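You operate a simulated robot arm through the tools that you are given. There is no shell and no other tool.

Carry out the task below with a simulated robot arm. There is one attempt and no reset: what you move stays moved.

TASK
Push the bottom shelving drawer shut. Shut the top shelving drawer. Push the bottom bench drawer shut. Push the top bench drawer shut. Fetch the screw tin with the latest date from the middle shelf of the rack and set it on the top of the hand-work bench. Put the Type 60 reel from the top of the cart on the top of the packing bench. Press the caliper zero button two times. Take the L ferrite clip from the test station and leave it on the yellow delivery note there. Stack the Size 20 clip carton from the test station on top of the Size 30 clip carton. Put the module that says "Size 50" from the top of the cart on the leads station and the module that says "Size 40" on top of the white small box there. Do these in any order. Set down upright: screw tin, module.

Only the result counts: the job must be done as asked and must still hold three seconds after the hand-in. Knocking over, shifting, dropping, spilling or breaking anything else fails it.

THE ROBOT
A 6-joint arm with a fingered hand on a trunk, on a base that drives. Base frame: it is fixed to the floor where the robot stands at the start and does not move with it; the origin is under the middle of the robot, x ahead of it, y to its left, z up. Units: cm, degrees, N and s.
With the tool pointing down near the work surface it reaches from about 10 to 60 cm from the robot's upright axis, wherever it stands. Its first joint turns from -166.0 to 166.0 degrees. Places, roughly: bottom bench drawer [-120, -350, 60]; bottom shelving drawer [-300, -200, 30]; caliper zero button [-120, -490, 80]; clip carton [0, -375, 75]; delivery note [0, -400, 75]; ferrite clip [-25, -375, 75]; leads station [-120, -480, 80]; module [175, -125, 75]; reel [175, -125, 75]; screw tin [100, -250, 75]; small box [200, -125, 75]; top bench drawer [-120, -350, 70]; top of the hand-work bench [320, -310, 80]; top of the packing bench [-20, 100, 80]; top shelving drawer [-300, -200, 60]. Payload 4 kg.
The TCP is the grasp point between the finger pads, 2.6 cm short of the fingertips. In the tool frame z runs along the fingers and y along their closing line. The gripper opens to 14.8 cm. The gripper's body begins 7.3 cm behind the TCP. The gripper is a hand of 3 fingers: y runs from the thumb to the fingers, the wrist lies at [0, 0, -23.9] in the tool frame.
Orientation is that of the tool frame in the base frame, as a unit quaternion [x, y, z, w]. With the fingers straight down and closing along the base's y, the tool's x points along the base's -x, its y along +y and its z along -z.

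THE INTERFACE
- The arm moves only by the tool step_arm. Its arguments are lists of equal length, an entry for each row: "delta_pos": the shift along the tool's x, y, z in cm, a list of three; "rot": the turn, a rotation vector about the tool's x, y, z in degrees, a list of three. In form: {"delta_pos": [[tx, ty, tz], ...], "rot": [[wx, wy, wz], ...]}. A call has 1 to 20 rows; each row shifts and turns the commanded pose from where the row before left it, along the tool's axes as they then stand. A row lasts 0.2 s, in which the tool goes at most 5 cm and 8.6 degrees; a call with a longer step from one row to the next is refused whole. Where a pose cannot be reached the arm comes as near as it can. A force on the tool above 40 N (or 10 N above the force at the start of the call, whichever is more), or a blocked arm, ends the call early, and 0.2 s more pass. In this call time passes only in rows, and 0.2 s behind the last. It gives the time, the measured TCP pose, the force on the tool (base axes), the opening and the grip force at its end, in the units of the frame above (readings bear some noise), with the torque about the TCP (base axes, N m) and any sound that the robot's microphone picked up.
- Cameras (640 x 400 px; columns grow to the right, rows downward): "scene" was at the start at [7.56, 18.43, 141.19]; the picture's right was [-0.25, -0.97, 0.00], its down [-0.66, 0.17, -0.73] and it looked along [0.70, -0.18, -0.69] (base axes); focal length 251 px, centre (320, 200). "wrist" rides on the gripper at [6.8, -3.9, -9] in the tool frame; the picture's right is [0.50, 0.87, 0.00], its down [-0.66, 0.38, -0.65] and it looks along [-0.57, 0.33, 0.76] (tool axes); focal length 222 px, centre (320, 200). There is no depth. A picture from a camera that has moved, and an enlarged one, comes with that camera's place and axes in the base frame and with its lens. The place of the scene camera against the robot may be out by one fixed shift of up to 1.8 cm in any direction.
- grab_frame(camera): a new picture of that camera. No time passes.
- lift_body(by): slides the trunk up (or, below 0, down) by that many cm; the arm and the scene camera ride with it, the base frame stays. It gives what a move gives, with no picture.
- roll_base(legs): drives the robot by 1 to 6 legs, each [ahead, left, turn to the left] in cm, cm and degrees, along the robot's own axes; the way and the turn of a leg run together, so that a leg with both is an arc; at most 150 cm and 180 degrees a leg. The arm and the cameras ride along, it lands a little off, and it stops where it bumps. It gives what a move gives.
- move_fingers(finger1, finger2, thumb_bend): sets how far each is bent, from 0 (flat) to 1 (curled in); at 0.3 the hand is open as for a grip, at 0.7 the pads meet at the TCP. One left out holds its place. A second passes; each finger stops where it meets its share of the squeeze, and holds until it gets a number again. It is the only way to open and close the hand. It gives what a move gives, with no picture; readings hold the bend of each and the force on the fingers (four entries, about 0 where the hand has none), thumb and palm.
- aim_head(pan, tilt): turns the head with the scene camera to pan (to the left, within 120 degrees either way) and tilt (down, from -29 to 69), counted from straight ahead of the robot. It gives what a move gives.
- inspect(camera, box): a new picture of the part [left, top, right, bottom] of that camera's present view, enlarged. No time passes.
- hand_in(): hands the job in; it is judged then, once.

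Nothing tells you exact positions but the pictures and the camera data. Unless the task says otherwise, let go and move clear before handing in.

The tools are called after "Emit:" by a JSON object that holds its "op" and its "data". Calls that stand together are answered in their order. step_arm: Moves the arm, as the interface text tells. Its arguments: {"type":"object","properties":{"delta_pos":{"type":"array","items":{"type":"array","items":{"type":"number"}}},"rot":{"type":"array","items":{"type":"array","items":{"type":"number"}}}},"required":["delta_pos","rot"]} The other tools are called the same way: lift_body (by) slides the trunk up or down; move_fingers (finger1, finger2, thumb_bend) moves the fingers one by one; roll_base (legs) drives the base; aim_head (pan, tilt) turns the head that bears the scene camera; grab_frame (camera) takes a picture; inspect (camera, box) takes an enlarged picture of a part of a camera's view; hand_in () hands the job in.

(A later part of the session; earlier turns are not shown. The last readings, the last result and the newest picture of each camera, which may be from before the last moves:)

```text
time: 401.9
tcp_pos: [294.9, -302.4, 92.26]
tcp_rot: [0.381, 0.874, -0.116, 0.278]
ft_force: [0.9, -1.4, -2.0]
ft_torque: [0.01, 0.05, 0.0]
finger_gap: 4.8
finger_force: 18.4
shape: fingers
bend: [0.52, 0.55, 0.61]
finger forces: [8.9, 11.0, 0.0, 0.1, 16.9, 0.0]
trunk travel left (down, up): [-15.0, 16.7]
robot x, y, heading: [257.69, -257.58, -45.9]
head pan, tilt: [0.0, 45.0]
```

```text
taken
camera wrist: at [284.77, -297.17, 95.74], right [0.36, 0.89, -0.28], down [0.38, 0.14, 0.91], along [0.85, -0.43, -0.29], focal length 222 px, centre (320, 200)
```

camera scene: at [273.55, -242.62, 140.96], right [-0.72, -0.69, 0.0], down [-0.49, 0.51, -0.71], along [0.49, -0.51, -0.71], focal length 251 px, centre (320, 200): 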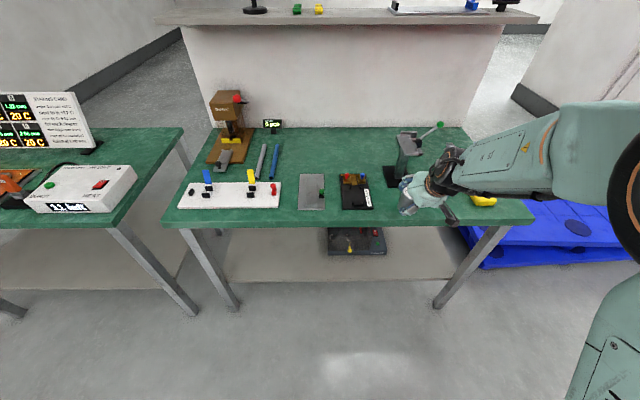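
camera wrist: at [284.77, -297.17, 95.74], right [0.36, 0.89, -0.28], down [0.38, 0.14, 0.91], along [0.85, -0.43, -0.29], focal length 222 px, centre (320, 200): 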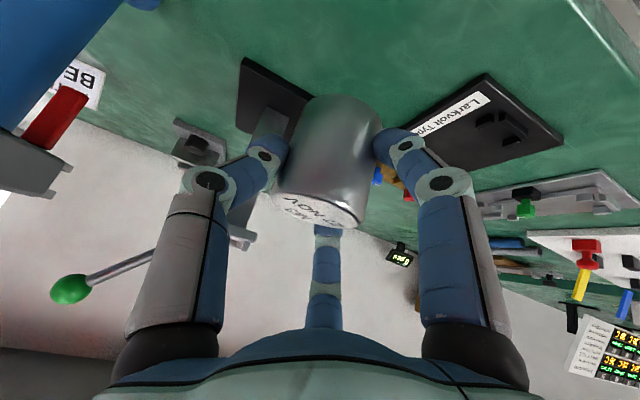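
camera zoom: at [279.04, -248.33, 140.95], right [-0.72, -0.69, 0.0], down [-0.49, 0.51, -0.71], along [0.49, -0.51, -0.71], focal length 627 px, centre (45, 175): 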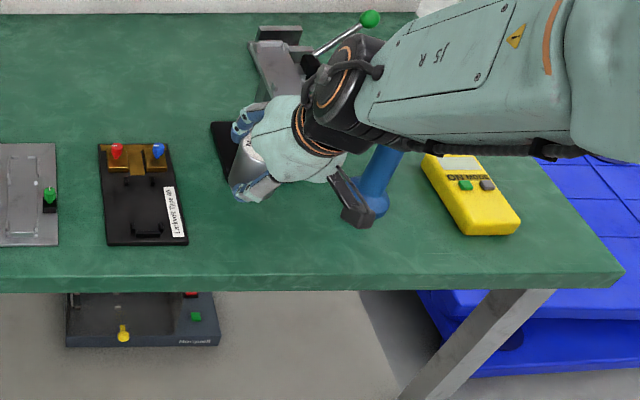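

Emit:
{"op": "step_arm", "data": {"delta_pos": [[1.7, 0, 1.3], [1.14, 0, 1.64], [0.57, 0, 0.82]], "rot": [[0, 0, 0], [0, 0, 0], [0, 0, 0]]}}

Emit:
{"op": "inspect", "data": {"camera": "scene", "box": [320, 130, 540, 290]}}

Emit:
{"op": "grab_frame", "data": {"camera": "wrist"}}

```text
time: 402.7
tcp_pos: [294.42, -301.85, 86.92]
tcp_rot: [0.382, 0.873, -0.118, 0.278]
ft_force: [0.0, -0.3, -2.1]
ft_torque: [-0.02, 0.02, 0.05]
finger_gap: 4.76
finger_force: 18.3
shape: fingers
bend: [0.52, 0.55, 0.61]
finger forces: [9.0, 11.1, 0.1, 0.0, 16.9, 0.0]
trunk travel left (down, up): [-15.0, 16.7]
robot x, y, heading: [257.91, -258.14, -46.2]
head pan, tilt: [0.0, 45.0]
```

```text
2.50 times, centred on (430, 210) of scene
camera zoom: at [278.96, -248.25, 140.96], right [-0.72, -0.69, 0.0], down [-0.49, 0.51, -0.71], along [0.49, -0.51, -0.71], focal length 627 px, centre (45, 175)
```

zoom: 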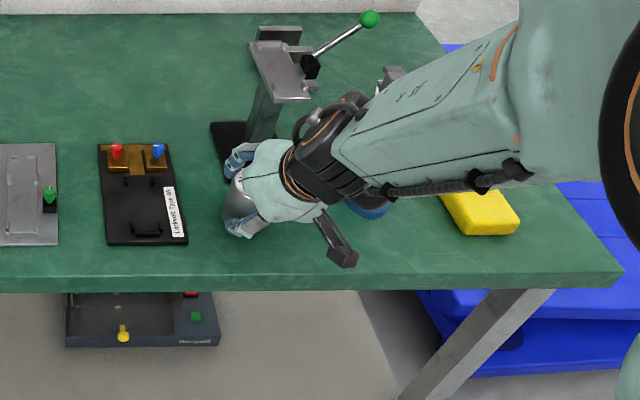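

```text
taken
camera wrist: at [284.19, -296.68, 90.57], right [0.36, 0.89, -0.28], down [0.38, 0.14, 0.91], along [0.85, -0.43, -0.29], focal length 222 px, centre (320, 200)
```

wrist: 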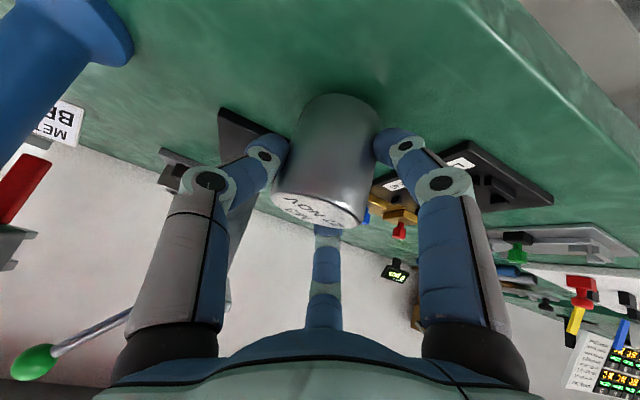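

Emit:
{"op": "step_arm", "data": {"delta_pos": [[0.28, 0, 0.4], [0.2, 0, 0.3], [0.17, 0, 0.25], [0.17, 0, 0.25], [0.17, 0, 0.25], [0.17, 0, 0.25]], "rot": [[0, 0, 0], [0, 0, 0], [0, 0, 0], [0, 0, 0], [0, 0, 0], [0, 0, 0]]}}

Emit:
{"op": "grab_frame", "data": {"camera": "wrist"}}

```text
time: 404.1
tcp_pos: [294.56, -301.95, 85.42]
tcp_rot: [0.382, 0.873, -0.119, 0.28]
ft_force: [-10.3, 3.2, 29.2]
ft_torque: [0.02, 0.24, -0.03]
finger_gap: 4.74
finger_force: 24.9
shape: fingers
bend: [0.53, 0.54, 0.62]
finger forces: [16.3, 10.5, 0.0, 0.0, 22.5, 0.0]
trunk travel left (down, up): [-15.0, 16.7]
robot x, y, heading: [257.75, -257.93, -46.2]
head pan, tilt: [0.0, 45.0]
```

```text
taken
camera wrist: at [284.23, -296.64, 88.88], right [0.36, 0.89, -0.28], down [0.38, 0.14, 0.91], along [0.85, -0.44, -0.29], focal length 222 px, centre (320, 200)
```

wrist: 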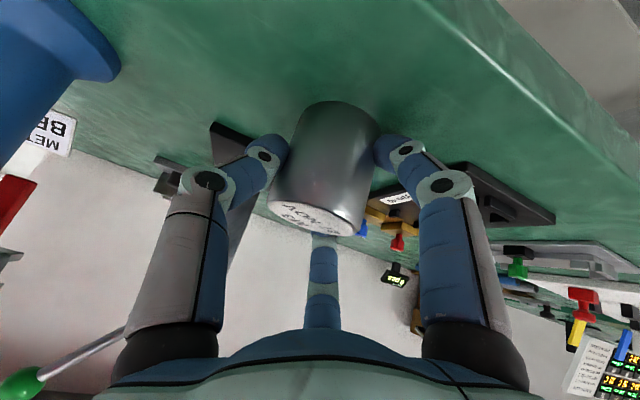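

Emit:
{"op": "step_arm", "data": {"delta_pos": [[-0.2, 0, -0.3]], "rot": [[0, 0, 0]]}}

Emit:
{"op": "move_fingers", "data": {"finger1": 0.5, "finger2": 0.51, "thumb_bend": 0.56}}

Emit:
{"op": "grab_frame", "data": {"camera": "wrist"}}

```text
time: 404.5
tcp_pos: [294.52, -301.82, 85.67]
tcp_rot: [0.382, 0.873, -0.118, 0.279]
ft_force: [-8.1, -1.2, 16.0]
ft_torque: [-0.16, 0.25, -0.04]
finger_gap: 4.73
finger_force: 22.8
shape: fingers
bend: [0.53, 0.54, 0.62]
finger forces: [12.6, 10.3, 0.1, 0.0, 22.3, 0.0]
trunk travel left (down, up): [-15.0, 16.7]
robot x, y, heading: [258.09, -257.87, -46.2]
head pan, tilt: [0.0, 45.0]
```

```text
time: 405.5
tcp_pos: [294.66, -301.83, 85.4]
tcp_rot: [0.381, 0.874, -0.118, 0.278]
ft_force: [-0.5, -0.1, 0.5]
ft_torque: [0.0, 0.03, -0.02]
finger_gap: 5.19
finger_force: 0.0
shape: fingers
bend: [0.5, 0.51, 0.56]
finger forces: [0.1, 0.0, 0.0, 0.0, 0.0, 0.1]
trunk travel left (down, up): [-15.0, 16.7]
robot x, y, heading: [258.25, -257.8, -46.1]
head pan, tilt: [0.0, 45.0]
```

```text
taken
camera wrist: at [284.36, -296.66, 88.94], right [0.36, 0.89, -0.28], down [0.38, 0.14, 0.91], along [0.85, -0.43, -0.29], focal length 222 px, centre (320, 200)
```

wrist: 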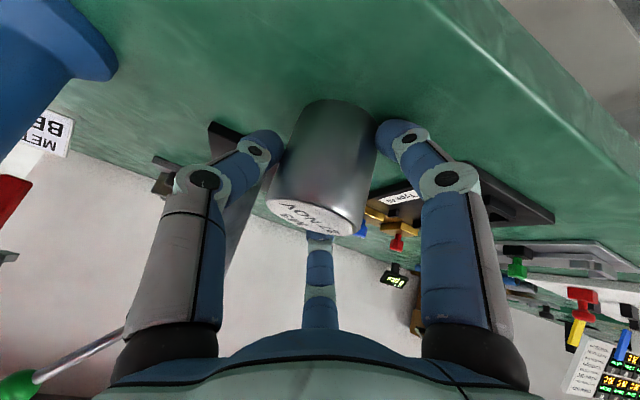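

Emit:
{"op": "move_fingers", "data": {"finger1": 0.46, "finger2": 0.46, "thumb_bend": 0.48}}

Emit:
{"op": "step_arm", "data": {"delta_pos": [[-0.57, 0, -0.82], [-1.1, 0, -1.6], [-1.1, 0, -1.6], [-0.9, 0, -1.3]], "rot": [[0, 0, 0], [0, 0, 0], [0, 0, 0], [0, 0, 0]]}}

Emit:
{"op": "inspect", "data": {"camera": "scene", "box": [320, 130, 540, 290]}}

Emit:
{"op": "grab_frame", "data": {"camera": "wrist"}}

```text
time: 406.5
tcp_pos: [294.55, -301.89, 85.38]
tcp_rot: [0.381, 0.874, -0.117, 0.278]
ft_force: [0.3, -0.7, 2.8]
ft_torque: [0.05, -0.02, 0.0]
finger_gap: 6.84
finger_force: 1.3
shape: fingers
bend: [0.48, 0.46, 0.48]
finger forces: [2.3, 0.0, 0.2, 0.1, 0.0, 0.0]
trunk travel left (down, up): [-15.0, 16.7]
robot x, y, heading: [257.99, -257.63, -46.0]
head pan, tilt: [0.0, 45.0]
```

```text
time: 407.5
tcp_pos: [294.35, -301.92, 92.08]
tcp_rot: [0.381, 0.874, -0.117, 0.276]
ft_force: [0.3, 0.0, -0.1]
ft_torque: [0.0, -0.01, -0.01]
finger_gap: 7.14
finger_force: 0.0
shape: fingers
bend: [0.46, 0.46, 0.48]
finger forces: [0.0, 0.0, 0.0, 0.1, 0.0, 0.0]
trunk travel left (down, up): [-15.0, 16.7]
robot x, y, heading: [258.25, -257.81, -46.2]
head pan, tilt: [0.0, 45.0]
```

```text
2.50 times, centred on (430, 210) of scene
camera zoom: at [278.94, -248.22, 140.96], right [-0.72, -0.69, 0.0], down [-0.49, 0.51, -0.71], along [0.49, -0.51, -0.71], focal length 627 px, centre (45, 175)
```

zoom: 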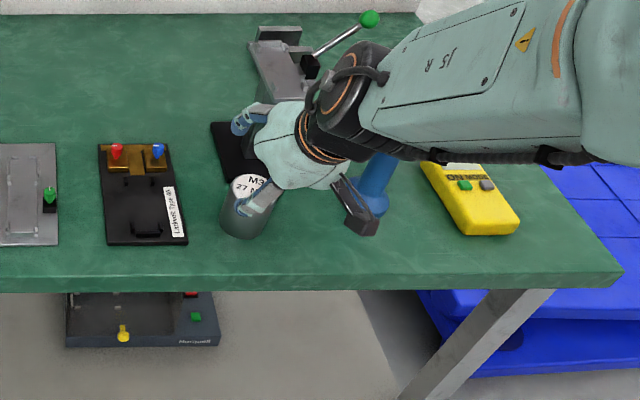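

```text
taken
camera wrist: at [284.08, -296.69, 95.58], right [0.36, 0.89, -0.28], down [0.38, 0.14, 0.91], along [0.85, -0.43, -0.29], focal length 222 px, centre (320, 200)
```

wrist: 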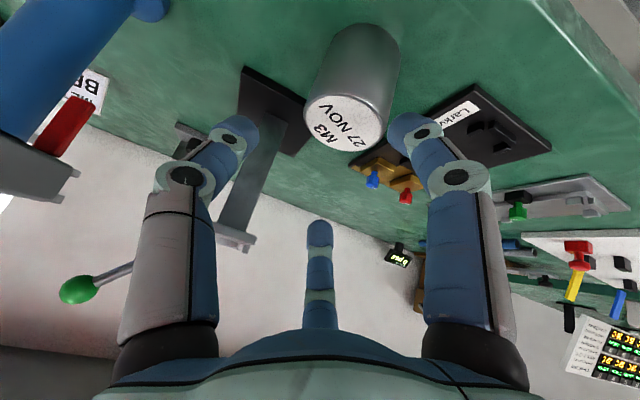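

The tin stands upright on the hand-work bench. I raise, back off, re-level the hand and drive around the cart to the front aisle for the drawers.

Emit:
{"op": "step_arm", "data": {"delta_pos": [[-1.7, 0, -2.5], [-1.7, 0, -2.5]], "rot": [[0, 0, 0], [0, 0, 0]]}}

Emit:
{"op": "roll_base", "data": {"legs": [[-38, 0, 0]]}}

Emit:
{"op": "step_arm", "data": {"delta_pos": [[0, 0, 0], [0, 0, 0], [0, 0, 0], [0, 0, 0], [0, 0, 0], [4, 0, 0], [4, 0, 0], [4, 0, 0]], "rot": [[0, 7, 0], [0, 7, 0], [0, 7, 0], [0, 7, 0], [0, 6.5, 0], [0, 0, 0], [0, 0, 0], [0, 0, 0]]}}

Emit:
{"op": "inspect", "data": {"camera": "scene", "box": [190, 80, 490, 260]}}

```text
time: 408.1
tcp_pos: [293.36, -301.98, 98.02]
tcp_rot: [0.379, 0.874, -0.113, 0.282]
ft_force: [0.1, -0.5, 0.2]
ft_torque: [0.01, -0.01, -0.02]
finger_gap: 7.14
finger_force: 0.0
shape: fingers
bend: [0.46, 0.46, 0.48]
finger forces: [0.0, 0.1, 0.1, 0.0, 0.0, 0.0]
out of reach, approached as far as the arm can: row 2
trunk travel left (down, up): [-15.0, 16.7]
robot x, y, heading: [258.2, -257.95, -46.3]
head pan, tilt: [0.0, 45.0]
```

```text
time: 410.5
tcp_pos: [266.8, -274.51, 97.81]
tcp_rot: [0.383, 0.873, -0.114, 0.28]
ft_force: [-0.6, -0.2, 0.0]
ft_torque: [0.01, 0.0, 0.03]
finger_gap: 7.16
finger_force: 0.1
shape: fingers
bend: [0.46, 0.46, 0.48]
finger forces: [0.1, 0.0, 0.1, 0.1, 0.0, 0.1]
trunk travel left (down, up): [-15.0, 16.7]
robot x, y, heading: [231.6, -230.18, -46.6]
head pan, tilt: [0.0, 45.0]
```

```text
time: 412.3
tcp_pos: [249.4, -267.4, 92.17]
tcp_rot: [0.391, 0.916, 0.054, 0.074]
ft_force: [0.5, 0.5, 0.6]
ft_torque: [-0.03, -0.03, -0.01]
finger_gap: 7.17
finger_force: 0.1
shape: fingers
bend: [0.46, 0.46, 0.48]
finger forces: [0.0, 0.0, 0.0, 0.1, 0.1, 0.1]
out of reach, approached as far as the arm can: row 1, 2, 3, 4, 5
trunk travel left (down, up): [-15.0, 16.7]
robot x, y, heading: [231.76, -230.26, -46.3]
head pan, tilt: [0.0, 45.0]
```

```text
2.13 times, centred on (340, 170) of scene
camera zoom: at [252.59, -220.64, 140.96], right [-0.73, -0.69, 0.0], down [-0.49, 0.51, -0.71], along [0.49, -0.51, -0.71], focal length 535 px, centre (277, 264)
```

zoom: 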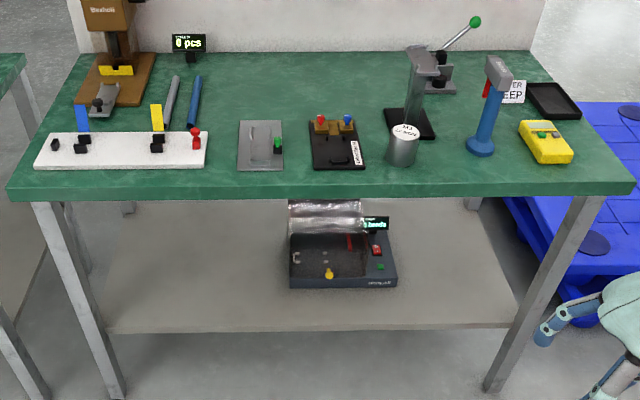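

Emit:
{"op": "step_arm", "data": {"delta_pos": [[0, 0, -3], [0, 0, -3]], "rot": [[0, 0, 0], [0, 0, 0]]}}

```text
time: 412.9
tcp_pos: [248.47, -267.69, 98.03]
tcp_rot: [0.391, 0.916, 0.053, 0.073]
ft_force: [-0.1, 0.0, -0.3]
ft_torque: [-0.01, 0.01, -0.02]
finger_gap: 7.19
finger_force: 0.2
shape: fingers
bend: [0.46, 0.46, 0.48]
finger forces: [0.0, 0.0, 0.0, 0.1, 0.1, 0.0]
trunk travel left (down, up): [-15.0, 16.7]
robot x, y, heading: [231.74, -230.07, -46.7]
head pan, tilt: [0.0, 45.0]
```

Emit:
{"op": "roll_base", "data": {"legs": [[0, 150, 0], [0, 8, 0]]}}

Emit:
{"op": "roll_base", "data": {"legs": [[-130, 0, 0]]}}

Emit:
{"op": "roll_base", "data": {"legs": [[-130, 0, 0], [0, 0, -90]]}}

Emit:
{"op": "aim_head", "data": {"pan": 0, "tilt": 15}}

Emit:
{"op": "grab_frame", "data": {"camera": "scene"}}

```text
time: 427.3
tcp_pos: [363.36, -155.81, 98.04]
tcp_rot: [0.377, 0.922, 0.055, 0.072]
ft_force: [-0.4, 0.8, 0.3]
ft_torque: [-0.02, -0.01, 0.01]
finger_gap: 7.19
finger_force: 0.1
shape: fingers
bend: [0.46, 0.46, 0.48]
finger forces: [0.0, 0.1, 0.0, 0.1, 0.0, 0.0]
trunk travel left (down, up): [-15.0, 16.7]
robot x, y, heading: [345.59, -118.77, -45.0]
head pan, tilt: [0.0, 45.0]
```

```text
time: 433.8
tcp_pos: [271.14, -65.52, 98.02]
tcp_rot: [0.361, 0.928, 0.057, 0.072]
ft_force: [-0.1, -0.3, 0.2]
ft_torque: [0.01, -0.03, -0.02]
finger_gap: 7.14
finger_force: 0.0
shape: fingers
bend: [0.46, 0.46, 0.48]
finger forces: [0.0, 0.1, 0.1, 0.1, 0.0, 0.0]
trunk travel left (down, up): [-15.0, 16.7]
robot x, y, heading: [251.93, -28.83, -42.8]
head pan, tilt: [0.0, 45.0]
```

```text
time: 444.1
tcp_pos: [120.93, 36.32, 97.94]
tcp_rot: [0.91, 0.405, -0.01, 0.091]
ft_force: [-0.2, -0.9, 0.5]
ft_torque: [-0.05, 0.0, 0.02]
finger_gap: 7.17
finger_force: 0.0
shape: fingers
bend: [0.46, 0.46, 0.48]
finger forces: [0.0, 0.0, 0.0, 0.0, 0.0, 0.0]
trunk travel left (down, up): [-15.0, 16.7]
robot x, y, heading: [157.03, 55.31, -132.4]
head pan, tilt: [0.0, 45.0]
```

```text
time: 445.1
tcp_pos: [120.87, 36.25, 97.92]
tcp_rot: [0.91, 0.405, -0.011, 0.091]
ft_force: [0.2, 0.3, -0.5]
ft_torque: [-0.01, 0.0, 0.02]
finger_gap: 7.15
finger_force: 0.0
shape: fingers
bend: [0.46, 0.46, 0.48]
finger forces: [0.0, 0.0, 0.0, 0.0, 0.0, 0.0]
trunk travel left (down, up): [-15.0, 16.7]
robot x, y, heading: [157.56, 55.81, -132.3]
head pan, tilt: [0.0, 15.0]
```

```text
taken
camera scene: at [169.15, 35.38, 145.63], right [-0.74, 0.67, 0.0], down [0.17, 0.19, -0.97], along [-0.65, -0.71, -0.26], focal length 251 px, centre (320, 200)
```

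scene: 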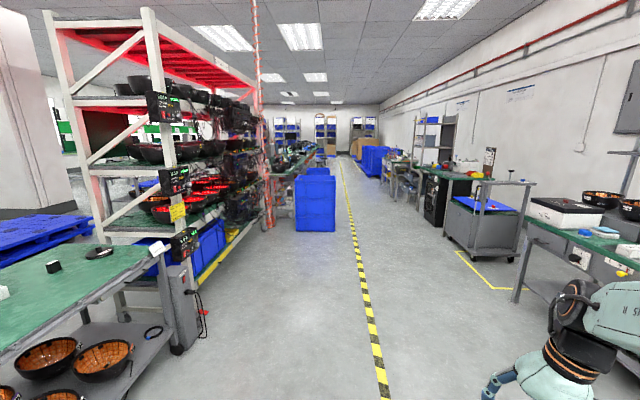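

Emit:
{"op": "roll_base", "data": {"legs": [[0, -28, -3.4], [140, 0, 0], [140, 0, 0]]}}

Emit:
{"op": "aim_head", "data": {"pan": 0, "tilt": 15}}

Emit:
{"op": "grab_frame", "data": {"camera": "scene"}}

```text
time: 461.1
tcp_pos: [-97.04, -137.16, 97.99]
tcp_rot: [0.92, 0.381, -0.013, 0.091]
ft_force: [0.6, -0.6, 0.3]
ft_torque: [0.01, 0.05, -0.01]
finger_gap: 7.15
finger_force: 0.1
shape: fingers
bend: [0.46, 0.46, 0.48]
finger forces: [0.1, 0.1, 0.1, 0.1, 0.0, 0.1]
trunk travel left (down, up): [-15.0, 16.7]
robot x, y, heading: [-59.75, -119.89, -135.3]
head pan, tilt: [0.0, 15.0]
```

```text
time: 461.7
tcp_pos: [-96.91, -137.12, 98.0]
tcp_rot: [0.92, 0.381, -0.012, 0.091]
ft_force: [-0.1, -0.7, -0.3]
ft_torque: [0.01, 0.01, 0.01]
finger_gap: 7.16
finger_force: 0.0
shape: fingers
bend: [0.46, 0.46, 0.48]
finger forces: [0.0, 0.0, 0.1, 0.0, 0.1, 0.1]
trunk travel left (down, up): [-15.0, 16.7]
robot x, y, heading: [-59.63, -119.64, -135.3]
head pan, tilt: [0.0, 15.0]
```

```text
taken
camera scene: at [-48.79, -140.39, 145.64], right [-0.7, 0.71, 0.0], down [0.18, 0.18, -0.97], along [-0.69, -0.68, -0.26], focal length 251 px, centre (320, 200)
```

scene: 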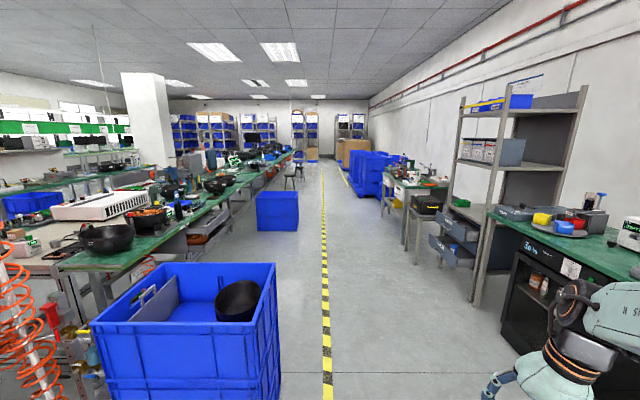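

Emit:
{"op": "roll_base", "data": {"legs": [[125, 0, 0]]}}

Emit:
{"op": "aim_head", "data": {"pan": 35, "tilt": 25}}

Emit:
{"op": "grab_frame", "data": {"camera": "scene"}}

Emit:
{"op": "aim_head", "data": {"pan": -40, "tilt": 25}}

Emit:
{"op": "grab_frame", "data": {"camera": "scene"}}

```text
time: 468.0
tcp_pos: [-186.33, -222.09, 98.03]
tcp_rot: [0.924, 0.37, -0.014, 0.091]
ft_force: [0.1, -0.5, 0.6]
ft_torque: [-0.02, 0.02, -0.03]
finger_gap: 7.17
finger_force: 0.1
shape: fingers
bend: [0.46, 0.46, 0.48]
finger forces: [0.0, 0.0, 0.0, 0.1, 0.1, 0.1]
trunk travel left (down, up): [-15.0, 16.7]
robot x, y, heading: [-148.79, -205.32, -136.7]
head pan, tilt: [0.0, 15.0]
```

```text
time: 469.0
tcp_pos: [-186.3, -222.06, 97.99]
tcp_rot: [0.925, 0.37, -0.012, 0.091]
ft_force: [-0.1, -0.7, -0.5]
ft_torque: [-0.01, -0.02, 0.0]
finger_gap: 7.16
finger_force: 0.1
shape: fingers
bend: [0.46, 0.46, 0.48]
finger forces: [0.0, 0.1, 0.0, 0.0, 0.0, 0.0]
trunk travel left (down, up): [-15.0, 16.7]
robot x, y, heading: [-148.28, -205.13, -136.7]
head pan, tilt: [35.0, 25.0]
```

```text
taken
camera scene: at [-133.33, -229.1, 144.02], right [-0.98, 0.2, 0.0], down [0.09, 0.41, -0.91], along [-0.18, -0.89, -0.42], focal length 251 px, centre (320, 200)
```

scene: 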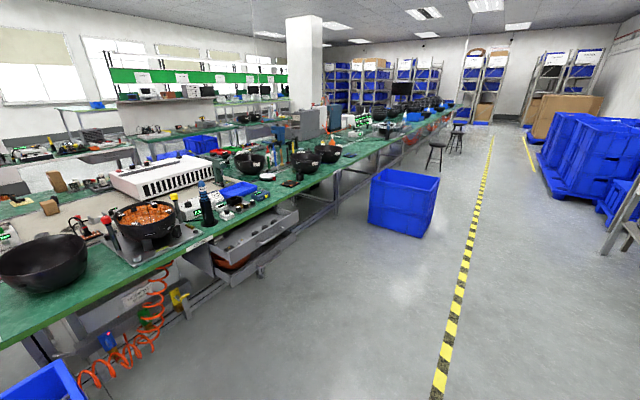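

```text
time: 470.5
tcp_pos: [-186.3, -222.21, 98.03]
tcp_rot: [0.925, 0.37, -0.014, 0.091]
ft_force: [-0.2, 0.6, -1.2]
ft_torque: [-0.02, 0.0, 0.0]
finger_gap: 7.17
finger_force: 0.0
shape: fingers
bend: [0.46, 0.46, 0.48]
finger forces: [0.0, 0.0, 0.0, 0.0, 0.0, 0.0]
trunk travel left (down, up): [-15.0, 16.7]
robot x, y, heading: [-148.28, -205.51, -136.8]
head pan, tilt: [-40.0, 25.0]
```

```text
taken
camera scene: at [-140.65, -220.62, 144.02], right [-0.06, 1.0, 0.0], down [0.42, 0.02, -0.91], along [-0.9, -0.05, -0.42], focal length 251 px, centre (320, 200)
```

scene: 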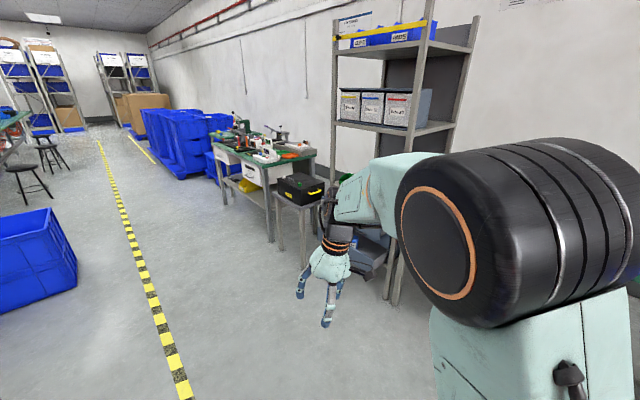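

Emit:
{"op": "aim_head", "data": {"pan": 40, "tilt": 30}}

Emit:
{"op": "inspect", "data": {"camera": "scene", "box": [130, 150, 390, 320]}}

```text
time: 472.0
tcp_pos: [-186.39, -222.07, 98.08]
tcp_rot: [0.925, 0.37, -0.014, 0.091]
ft_force: [0.0, -0.5, 0.0]
ft_torque: [-0.01, 0.02, 0.02]
finger_gap: 7.17
finger_force: 0.0
shape: fingers
bend: [0.46, 0.46, 0.48]
finger forces: [0.1, 0.0, 0.1, 0.0, 0.0, 0.1]
trunk travel left (down, up): [-15.0, 16.7]
robot x, y, heading: [-148.66, -205.6, -137.0]
head pan, tilt: [40.0, 30.0]
```

```text
2.35 times, centred on (260, 235) of scene
camera zoom: at [-132.51, -229.07, 143.22], right [-0.99, 0.12, 0.0], down [0.06, 0.5, -0.87], along [-0.1, -0.86, -0.5], focal length 590 px, centre (461, 118)
```

zoom: 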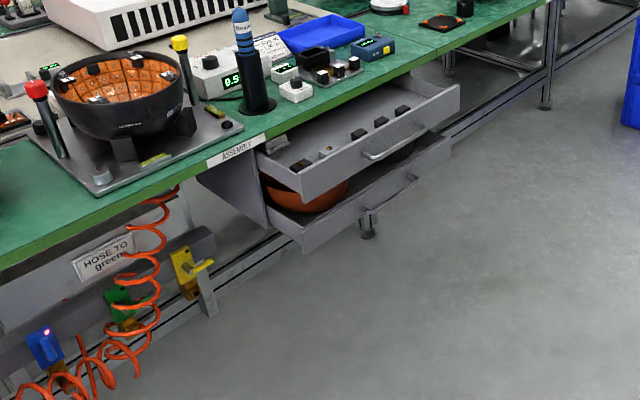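

Both bench drawers stick out about 10 cm from the table edge. I position the robot in front of them, facing the bench.

Emit:
{"op": "roll_base", "data": {"legs": [[80, 0, 0], [0, 0, 91]]}}

Emit:
{"op": "aim_head", "data": {"pan": 0, "tilt": 40}}

Emit:
{"op": "grab_frame", "data": {"camera": "scene"}}

```text
time: 480.3
tcp_pos: [-190.44, -298.84, 98.04]
tcp_rot: [0.379, 0.921, 0.056, 0.072]
ft_force: [-0.4, -0.2, 0.1]
ft_torque: [0.04, -0.02, -0.03]
finger_gap: 7.15
finger_force: 0.1
shape: fingers
bend: [0.46, 0.46, 0.48]
finger forces: [0.1, 0.0, 0.0, 0.1, 0.0, 0.0]
trunk travel left (down, up): [-15.0, 16.7]
robot x, y, heading: [-208.08, -261.58, -45.1]
head pan, tilt: [40.0, 30.0]
```

```text
time: 481.3
tcp_pos: [-190.42, -298.93, 97.96]
tcp_rot: [0.379, 0.921, 0.056, 0.073]
ft_force: [-0.6, 0.8, -0.1]
ft_torque: [-0.01, -0.02, -0.01]
finger_gap: 7.15
finger_force: 0.1
shape: fingers
bend: [0.46, 0.46, 0.48]
finger forces: [0.0, 0.0, 0.0, 0.1, 0.0, 0.1]
trunk travel left (down, up): [-15.0, 16.7]
robot x, y, heading: [-208.1, -261.76, -44.9]
head pan, tilt: [0.0, 40.0]
```

```text
taken
camera scene: at [-187.06, -252.03, 141.69], right [-0.71, -0.71, 0.0], down [-0.45, 0.45, -0.77], along [0.54, -0.54, -0.64], focal length 251 px, centre (320, 200)
```

scene: 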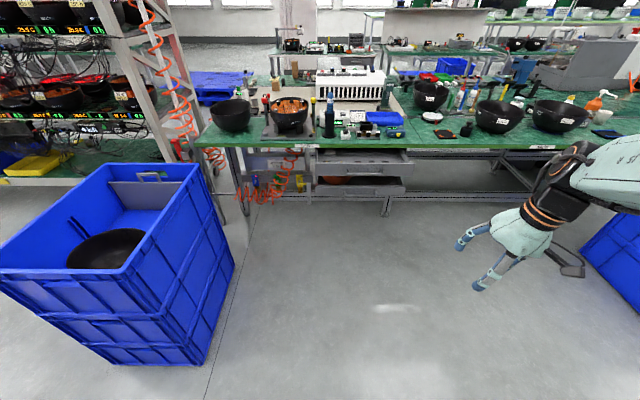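

Emit:
{"op": "roll_base", "data": {"legs": [[58, 0, -0.7]]}}

Emit:
{"op": "aim_head", "data": {"pan": -10, "tilt": 50}}

Emit:
{"op": "grab_frame", "data": {"camera": "scene"}}

Emit:
{"op": "inspect", "data": {"camera": "scene", "box": [220, 110, 460, 260]}}

```text
time: 484.5
tcp_pos: [-152.02, -338.8, 98.04]
tcp_rot: [0.385, 0.918, 0.055, 0.074]
ft_force: [0.8, -0.6, -0.1]
ft_torque: [0.01, 0.04, 0.02]
finger_gap: 7.17
finger_force: 0.1
shape: fingers
bend: [0.46, 0.46, 0.48]
finger forces: [0.0, 0.0, 0.1, 0.0, 0.0, 0.0]
trunk travel left (down, up): [-15.0, 16.7]
robot x, y, heading: [-169.19, -301.13, -46.0]
head pan, tilt: [0.0, 40.0]
```

```text
time: 485.2
tcp_pos: [-152.06, -338.64, 97.98]
tcp_rot: [0.384, 0.919, 0.055, 0.073]
ft_force: [-0.2, -0.4, -0.4]
ft_torque: [-0.02, -0.03, -0.01]
finger_gap: 7.17
finger_force: 0.0
shape: fingers
bend: [0.46, 0.46, 0.48]
finger forces: [0.1, 0.0, 0.0, 0.0, 0.1, 0.0]
trunk travel left (down, up): [-15.0, 16.7]
robot x, y, heading: [-169.35, -301.25, -46.0]
head pan, tilt: [-10.0, 50.0]
```

```text
taken
camera scene: at [-149.63, -292.1, 140.27], right [-0.83, -0.56, 0.0], down [-0.43, 0.63, -0.64], along [0.36, -0.53, -0.77], focal length 251 px, centre (320, 200)
```

scene: 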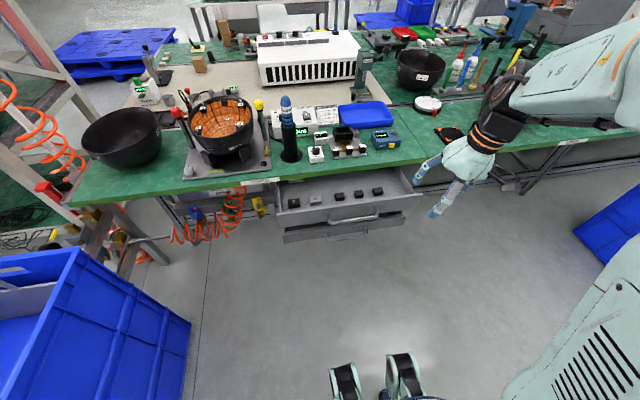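

```text
2.67 times, centred on (340, 185) of scene
camera zoom: at [-149.63, -292.1, 140.27], right [-0.83, -0.56, 0.0], down [-0.43, 0.63, -0.64], along [0.36, -0.53, -0.77], focal length 669 px, centre (267, 240)
```

zoom: 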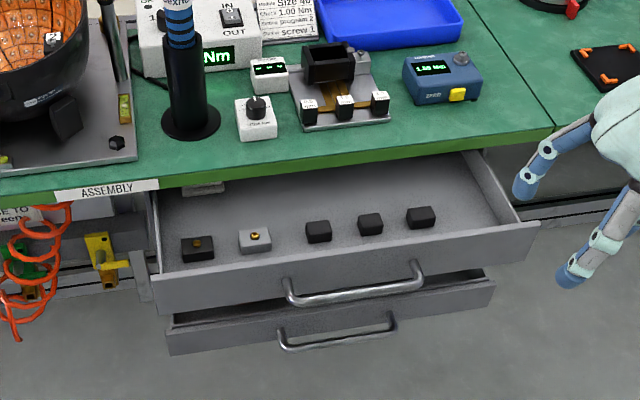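

The drawers protrude about 10 cm. I set up the hand: back off slightly, level it, close the fingers, and tilt it to point forward at drawer height.

Emit:
{"op": "roll_base", "data": {"legs": [[-10, 0, 0]]}}

Emit:
{"op": "move_fingers", "data": {"finger1": 0.7, "finger2": 0.7, "thumb_bend": 0.7}}

Emit:
{"op": "step_arm", "data": {"delta_pos": [[0, 0, 0], [0, 0, 0], [-2.6, 2.7, 0], [-2.6, 2.7, 0], [-2.6, 2.7, 0], [-2.6, 2.7, 0], [-2.6, 2.7, 0], [0, 0, 4.5], [0, 0, 4.5], [0, 0, 4.5], [0, 0, 4.5]], "rot": [[4.5, 0, 0], [4.5, 0, 0], [0, 0, 0], [0, 0, 0], [0, 0, 0], [0, 0, 0], [0, 0, 0], [0, 0, 0], [0, 0, 0], [0, 0, 0], [0, 0, 0]]}}

```text
time: 486.4
tcp_pos: [-159.09, -331.58, 98.09]
tcp_rot: [0.386, 0.918, 0.055, 0.074]
ft_force: [-0.9, 0.0, 0.1]
ft_torque: [-0.04, -0.03, 0.01]
finger_gap: 7.17
finger_force: 0.2
shape: fingers
bend: [0.46, 0.46, 0.48]
finger forces: [0.1, 0.0, 0.1, 0.0, 0.0, 0.0]
trunk travel left (down, up): [-15.0, 16.7]
robot x, y, heading: [-176.24, -294.31, -46.2]
head pan, tilt: [-10.0, 50.0]
```

```text
time: 487.4
tcp_pos: [-159.12, -331.73, 97.96]
tcp_rot: [0.387, 0.918, 0.056, 0.074]
ft_force: [-0.4, 0.2, 0.3]
ft_torque: [0.02, 0.0, 0.0]
finger_gap: 0.01
finger_force: 0.0
shape: fingers
bend: [0.69, 0.69, 0.7]
finger forces: [0.0, 0.0, 0.0, 0.0, 0.0, 0.1]
trunk travel left (down, up): [-15.0, 16.7]
robot x, y, heading: [-176.24, -293.96, -46.1]
head pan, tilt: [-10.0, 50.0]
```

```text
time: 489.8
tcp_pos: [-140.43, -331.16, 81.38]
tcp_rot: [0.386, 0.916, 0.057, 0.089]
ft_force: [0.0, -0.4, 0.1]
ft_torque: [-0.01, -0.03, -0.01]
finger_gap: 0.0
finger_force: 0.2
shape: fingers
bend: [0.69, 0.69, 0.7]
finger forces: [0.0, 0.0, 0.0, 0.0, 0.1, 0.1]
out of reach, approached as far as the arm can: row 2, 3, 4, 5, 6, 7
trunk travel left (down, up): [-15.0, 16.7]
robot x, y, heading: [-175.99, -293.88, -46.0]
head pan, tilt: [-10.0, 50.0]
```

Emit:
{"op": "grab_frame", "data": {"camera": "scene"}}

Emit:
{"op": "grab_frame", "data": {"camera": "wrist"}}

```text
taken
camera scene: at [-156.43, -285.09, 140.26], right [-0.83, -0.56, 0.0], down [-0.43, 0.64, -0.64], along [0.36, -0.53, -0.77], focal length 251 px, centre (320, 200)
```

scene: 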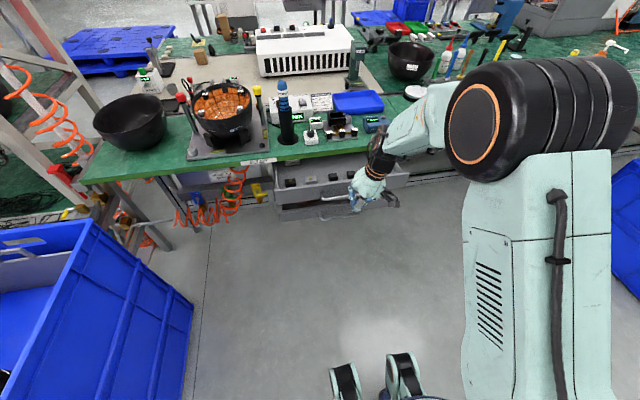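

```text
taken
camera wrist: at [-149.75, -329.34, 88.76], right [0.26, 0.96, 0.09], down [0.58, -0.23, 0.78], along [0.77, -0.15, -0.62], focal length 222 px, centre (320, 200)
```

wrist: 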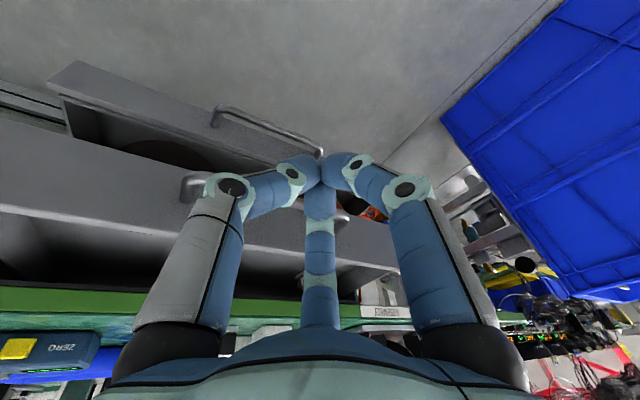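

Emit:
{"op": "step_arm", "data": {"delta_pos": [[0, 0, 0], [0, 0, 0], [0, 0, 0], [0, 0, 0], [0, 0, 0]], "rot": [[0, -8, 0], [0, -8, 0], [0, -8, 0], [0, -8, 0], [0, -8, 0]]}}

```text
time: 491.0
tcp_pos: [-140.12, -330.87, 81.16]
tcp_rot: [0.383, 0.849, -0.043, 0.362]
ft_force: [0.7, -0.2, -0.1]
ft_torque: [-0.01, 0.02, 0.01]
finger_gap: 0.01
finger_force: 0.0
shape: fingers
bend: [0.69, 0.69, 0.7]
finger forces: [0.0, 0.0, 0.1, 0.0, 0.0, 0.0]
out of reach, approached as far as the arm can: row 4
trunk travel left (down, up): [-15.0, 16.7]
robot x, y, heading: [-176.05, -294.22, -46.0]
head pan, tilt: [-10.0, 50.0]
```

Emit:
{"op": "step_arm", "data": {"delta_pos": [[2.9, -0.92, 3.3], [2.9, -0.92, 3.3], [2.9, -0.92, 3.3], [2.9, -0.92, 3.3], [0, 0, 0], [0, 0, 0], [0, 0, 0]], "rot": [[0, 0, 0], [0, 0, 0], [0, 0, 0], [0, 0, 0], [0, -8, 0], [0, -8, 0], [0, -8, 0]]}}

Emit:
{"op": "grab_frame", "data": {"camera": "scene"}}

Emit:
{"op": "grab_frame", "data": {"camera": "wrist"}}

```text
time: 492.6
tcp_pos: [-140.1, -331.0, 63.27]
tcp_rot: [0.366, 0.754, -0.124, 0.531]
ft_force: [-1.2, 0.2, 0.6]
ft_torque: [-0.01, 0.0, 0.0]
finger_gap: 0.0
finger_force: 0.1
shape: fingers
bend: [0.69, 0.69, 0.7]
finger forces: [0.0, 0.0, 0.1, 0.1, 0.0, 0.1]
trunk travel left (down, up): [-15.0, 16.7]
robot x, y, heading: [-176.15, -294.17, -46.2]
head pan, tilt: [-10.0, 50.0]
```

```text
taken
camera scene: at [-156.47, -285.05, 140.27], right [-0.83, -0.56, 0.0], down [-0.43, 0.64, -0.64], along [0.36, -0.53, -0.77], focal length 251 px, centre (320, 200)
```

scene: 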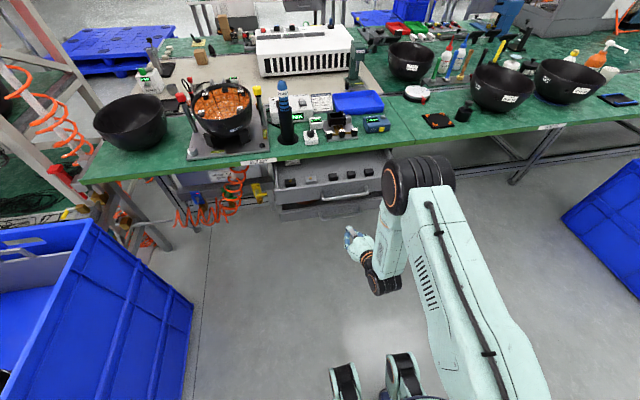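

```text
taken
camera wrist: at [-150.4, -325.71, 60.16], right [0.51, 0.82, -0.27], down [-0.1, 0.37, 0.93], along [0.86, -0.44, 0.26], focal length 222 px, centre (320, 200)
```

wrist: 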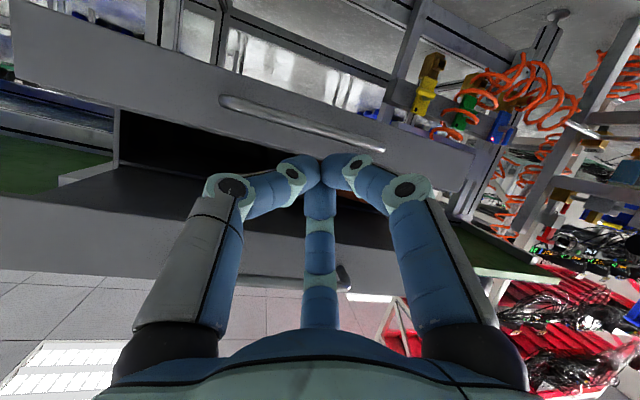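

The hand now points forward. The bottom drawer front spans about z 53–63, so I move right of its handle, lower slightly and push forward.

Emit:
{"op": "step_arm", "data": {"delta_pos": [[0.4, -3.65, 0.09], [0.4, -3.65, 0.09], [0.4, -3.65, 0.09], [0.4, -3.65, 0.09], [-1.67, -0.1, 3.63], [-1.67, -0.1, 3.63]], "rot": [[0, 0, 0], [0, 0, 0], [0, 0, 0], [0, 0, 0], [0, 0, 0], [0, 0, 0]]}}

Emit:
{"op": "grab_frame", "data": {"camera": "wrist"}}

Emit:
{"op": "inspect", "data": {"camera": "scene", "box": [240, 130, 460, 300]}}

```text
time: 494.0
tcp_pos: [-144.67, -346.63, 58.68]
tcp_rot: [0.366, 0.755, -0.123, 0.53]
ft_force: [0.0, 0.0, -0.4]
ft_torque: [-0.01, -0.01, 0.05]
finger_gap: 0.0
finger_force: 0.0
shape: fingers
bend: [0.69, 0.69, 0.7]
finger forces: [0.0, 0.2, 0.0, 0.0, 0.0, 0.0]
trunk travel left (down, up): [-15.0, 16.7]
robot x, y, heading: [-175.95, -293.98, -45.9]
head pan, tilt: [-10.0, 50.0]
```

```text
taken
camera wrist: at [-154.9, -341.29, 55.5], right [0.51, 0.82, -0.27], down [-0.1, 0.36, 0.93], along [0.86, -0.44, 0.26], focal length 222 px, centre (320, 200)
```

wrist: 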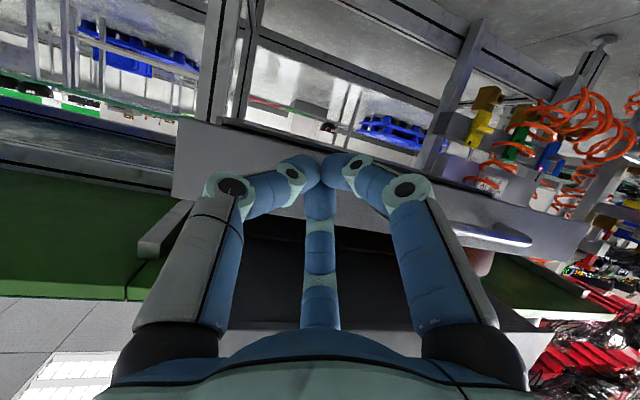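

```text
2.35 times, centred on (350, 215) of scene
camera zoom: at [-156.47, -285.06, 140.27], right [-0.83, -0.56, 0.0], down [-0.43, 0.64, -0.64], along [0.36, -0.53, -0.77], focal length 590 px, centre (249, 165)
```

zoom: 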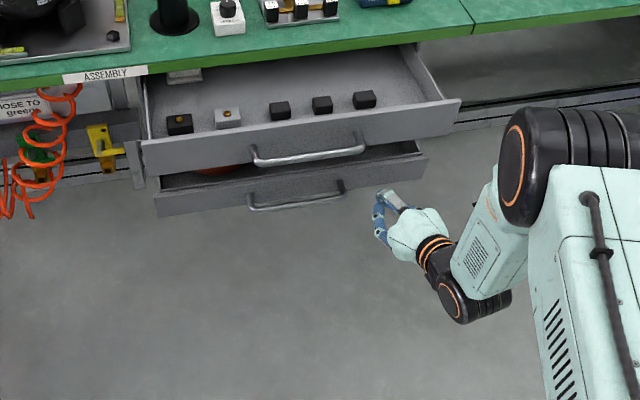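

Emit:
{"op": "step_arm", "data": {"delta_pos": [[-0.63, -0.04, 1.36], [-0.63, -0.04, 1.36], [-0.63, -0.04, 1.36], [-0.63, -0.04, 1.36], [-0.63, -0.04, 1.36], [-0.63, -0.04, 1.36]], "rot": [[0, 0, 0], [0, 0, 0], [0, 0, 0], [0, 0, 0], [0, 0, 0], [0, 0, 0]]}}

Emit:
{"op": "inspect", "data": {"camera": "scene", "box": [240, 130, 460, 300]}}

```text
time: 495.4
tcp_pos: [-138.18, -352.88, 58.73]
tcp_rot: [0.365, 0.755, -0.122, 0.531]
ft_force: [0.4, 0.5, 0.6]
ft_torque: [0.01, 0.0, 0.0]
finger_gap: 0.03
finger_force: 0.7
shape: fingers
bend: [0.69, 0.7, 0.7]
finger forces: [0.1, 1.4, 0.0, 0.0, 0.0, 0.0]
trunk travel left (down, up): [-15.0, 16.7]
robot x, y, heading: [-175.93, -294.37, -45.9]
head pan, tilt: [-10.0, 50.0]
```

```text
2.35 times, centred on (350, 215) of scene
camera zoom: at [-156.48, -285.05, 140.27], right [-0.83, -0.56, 0.0], down [-0.43, 0.64, -0.64], along [0.36, -0.53, -0.77], focal length 590 px, centre (249, 165)
```

zoom: 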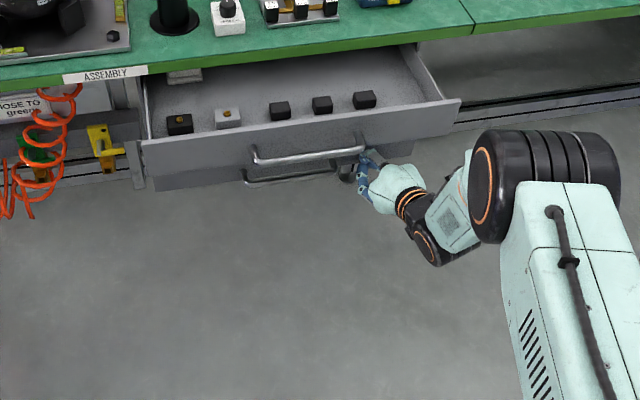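

Emit:
{"op": "step_arm", "data": {"delta_pos": [[-0.5, -0.04, 1.4], [-0.5, -0.04, 1.4], [-0.5, -0.04, 1.4], [-0.5, -0.04, 1.4], [-0.5, -0.04, 1.4]], "rot": [[0, 0, 0], [0, 0, 0], [0, 0, 0], [0, 0, 0], [0, 0, 0]]}}

Emit:
{"op": "inspect", "data": {"camera": "scene", "box": [240, 130, 460, 300]}}

Emit:
{"op": "grab_frame", "data": {"camera": "wrist"}}

```text
time: 496.7
tcp_pos: [-133.73, -358.08, 57.52]
tcp_rot: [0.369, 0.757, -0.122, 0.526]
ft_force: [-18.1, 15.9, 4.7]
ft_torque: [-0.01, 0.1, -0.13]
finger_gap: 0.01
finger_force: 17.1
shape: fingers
bend: [0.68, 0.72, 0.72]
finger forces: [0.1, 13.3, 0.0, 0.0, 20.4, 0.0]
trunk travel left (down, up): [-15.0, 16.7]
robot x, y, heading: [-176.28, -293.93, -46.4]
head pan, tilt: [-10.0, 50.0]
stopped in row 5: the force on the tool passed its limit at 46 N (the readings are from after the stop); the commanded pose is now the measured one
```

```text
2.35 times, centred on (350, 215) of scene
camera zoom: at [-156.69, -284.82, 140.28], right [-0.83, -0.56, 0.0], down [-0.43, 0.64, -0.64], along [0.36, -0.53, -0.77], focal length 590 px, centre (249, 165)
```

zoom: 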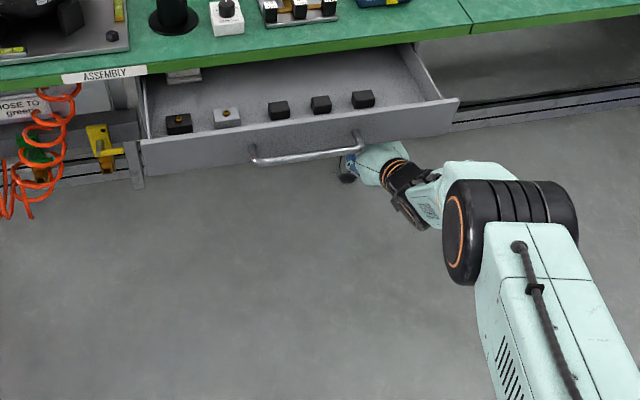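

```text
taken
camera wrist: at [-143.92, -352.6, 54.51], right [0.51, 0.82, -0.27], down [-0.09, 0.36, 0.93], along [0.86, -0.45, 0.25], focal length 222 px, centre (320, 200)
```

wrist: 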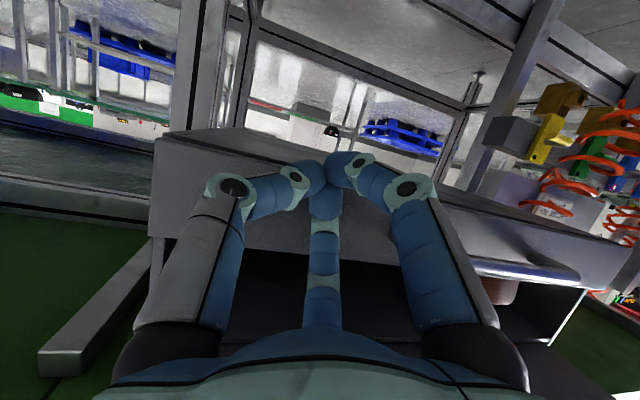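

The bottom drawer reached its stop. I withdraw, raise to the top drawer's height and push that one.

Emit:
{"op": "step_arm", "data": {"delta_pos": [[1.95, 0.1, -4.2], [1.95, 0.1, -4.2], [1.95, 0.1, -4.2], [1.2, 0.1, -2.6], [-3.87, 0.88, -1.76], [-3.87, 0.88, -1.76], [-3.5, 0.8, -1.6]], "rot": [[0, 0, 0], [0, 0, 0], [0, 0, 0], [0, 0, 0], [0, 0, 0], [0, 0, 0], [0, 0, 0]]}}

Emit:
{"op": "inspect", "data": {"camera": "scene", "box": [240, 130, 460, 300]}}

Emit:
{"op": "grab_frame", "data": {"camera": "wrist"}}

```text
time: 498.3
tcp_pos: [-145.01, -345.93, 70.23]
tcp_rot: [0.37, 0.756, -0.122, 0.526]
ft_force: [-0.2, 0.4, 0.7]
ft_torque: [-0.01, 0.01, -0.01]
finger_gap: 0.02
finger_force: 0.1
shape: fingers
bend: [0.69, 0.7, 0.7]
finger forces: [0.1, 0.0, 0.0, 0.1, 0.0, 0.1]
trunk travel left (down, up): [-15.0, 16.7]
robot x, y, heading: [-176.16, -293.81, -45.9]
head pan, tilt: [-10.0, 50.0]
```

```text
2.35 times, centred on (350, 215) of scene
camera zoom: at [-156.56, -284.98, 140.27], right [-0.83, -0.56, 0.0], down [-0.43, 0.64, -0.64], along [0.36, -0.53, -0.77], focal length 590 px, centre (249, 165)
```

zoom: 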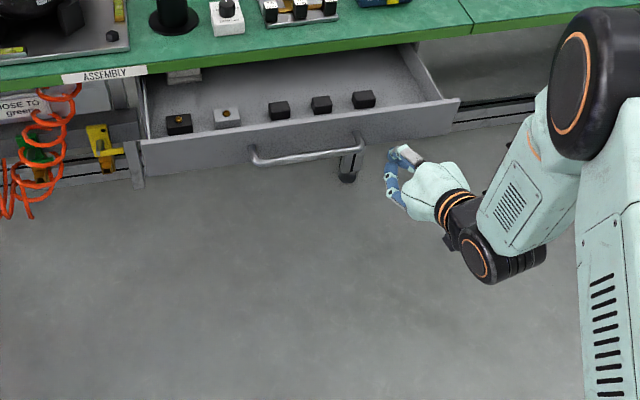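

```text
taken
camera wrist: at [-155.25, -340.65, 67.27], right [0.51, 0.82, -0.27], down [-0.09, 0.36, 0.93], along [0.86, -0.45, 0.25], focal length 222 px, centre (320, 200)
```

wrist: 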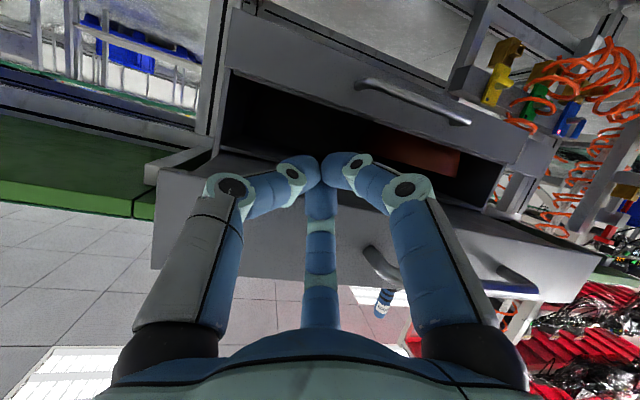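

Emit:
{"op": "step_arm", "data": {"delta_pos": [[-0.63, -0.04, 1.36], [-0.63, -0.04, 1.36], [-0.63, -0.04, 1.36], [-0.63, -0.04, 1.36], [-0.63, -0.04, 1.36], [-0.63, -0.04, 1.36]], "rot": [[0, 0, 0], [0, 0, 0], [0, 0, 0], [0, 0, 0], [0, 0, 0], [0, 0, 0]]}}

Emit:
{"op": "inspect", "data": {"camera": "scene", "box": [240, 130, 460, 300]}}

Emit:
{"op": "grab_frame", "data": {"camera": "wrist"}}

```text
time: 499.7
tcp_pos: [-138.64, -352.57, 70.01]
tcp_rot: [0.369, 0.757, -0.121, 0.526]
ft_force: [-0.3, 0.4, -0.7]
ft_torque: [0.01, 0.0, 0.01]
finger_gap: 0.03
finger_force: 0.1
shape: fingers
bend: [0.69, 0.7, 0.7]
finger forces: [0.1, 0.0, 0.0, 0.0, 0.0, 0.1]
trunk travel left (down, up): [-15.0, 16.7]
robot x, y, heading: [-176.12, -294.2, -46.0]
head pan, tilt: [-10.0, 50.0]
```

```text
2.35 times, centred on (350, 215) of scene
camera zoom: at [-156.52, -285.03, 140.27], right [-0.83, -0.56, 0.0], down [-0.43, 0.64, -0.64], along [0.36, -0.53, -0.77], focal length 590 px, centre (249, 165)
```

zoom: 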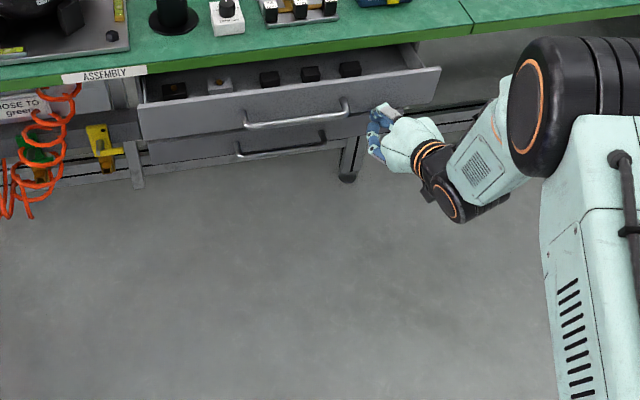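

```text
taken
camera wrist: at [-148.95, -347.18, 67.07], right [0.51, 0.82, -0.27], down [-0.09, 0.36, 0.93], along [0.86, -0.45, 0.25], focal length 222 px, centre (320, 200)
```

wrist: 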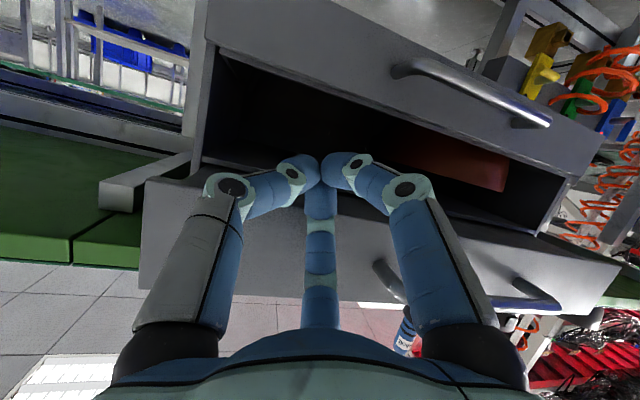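

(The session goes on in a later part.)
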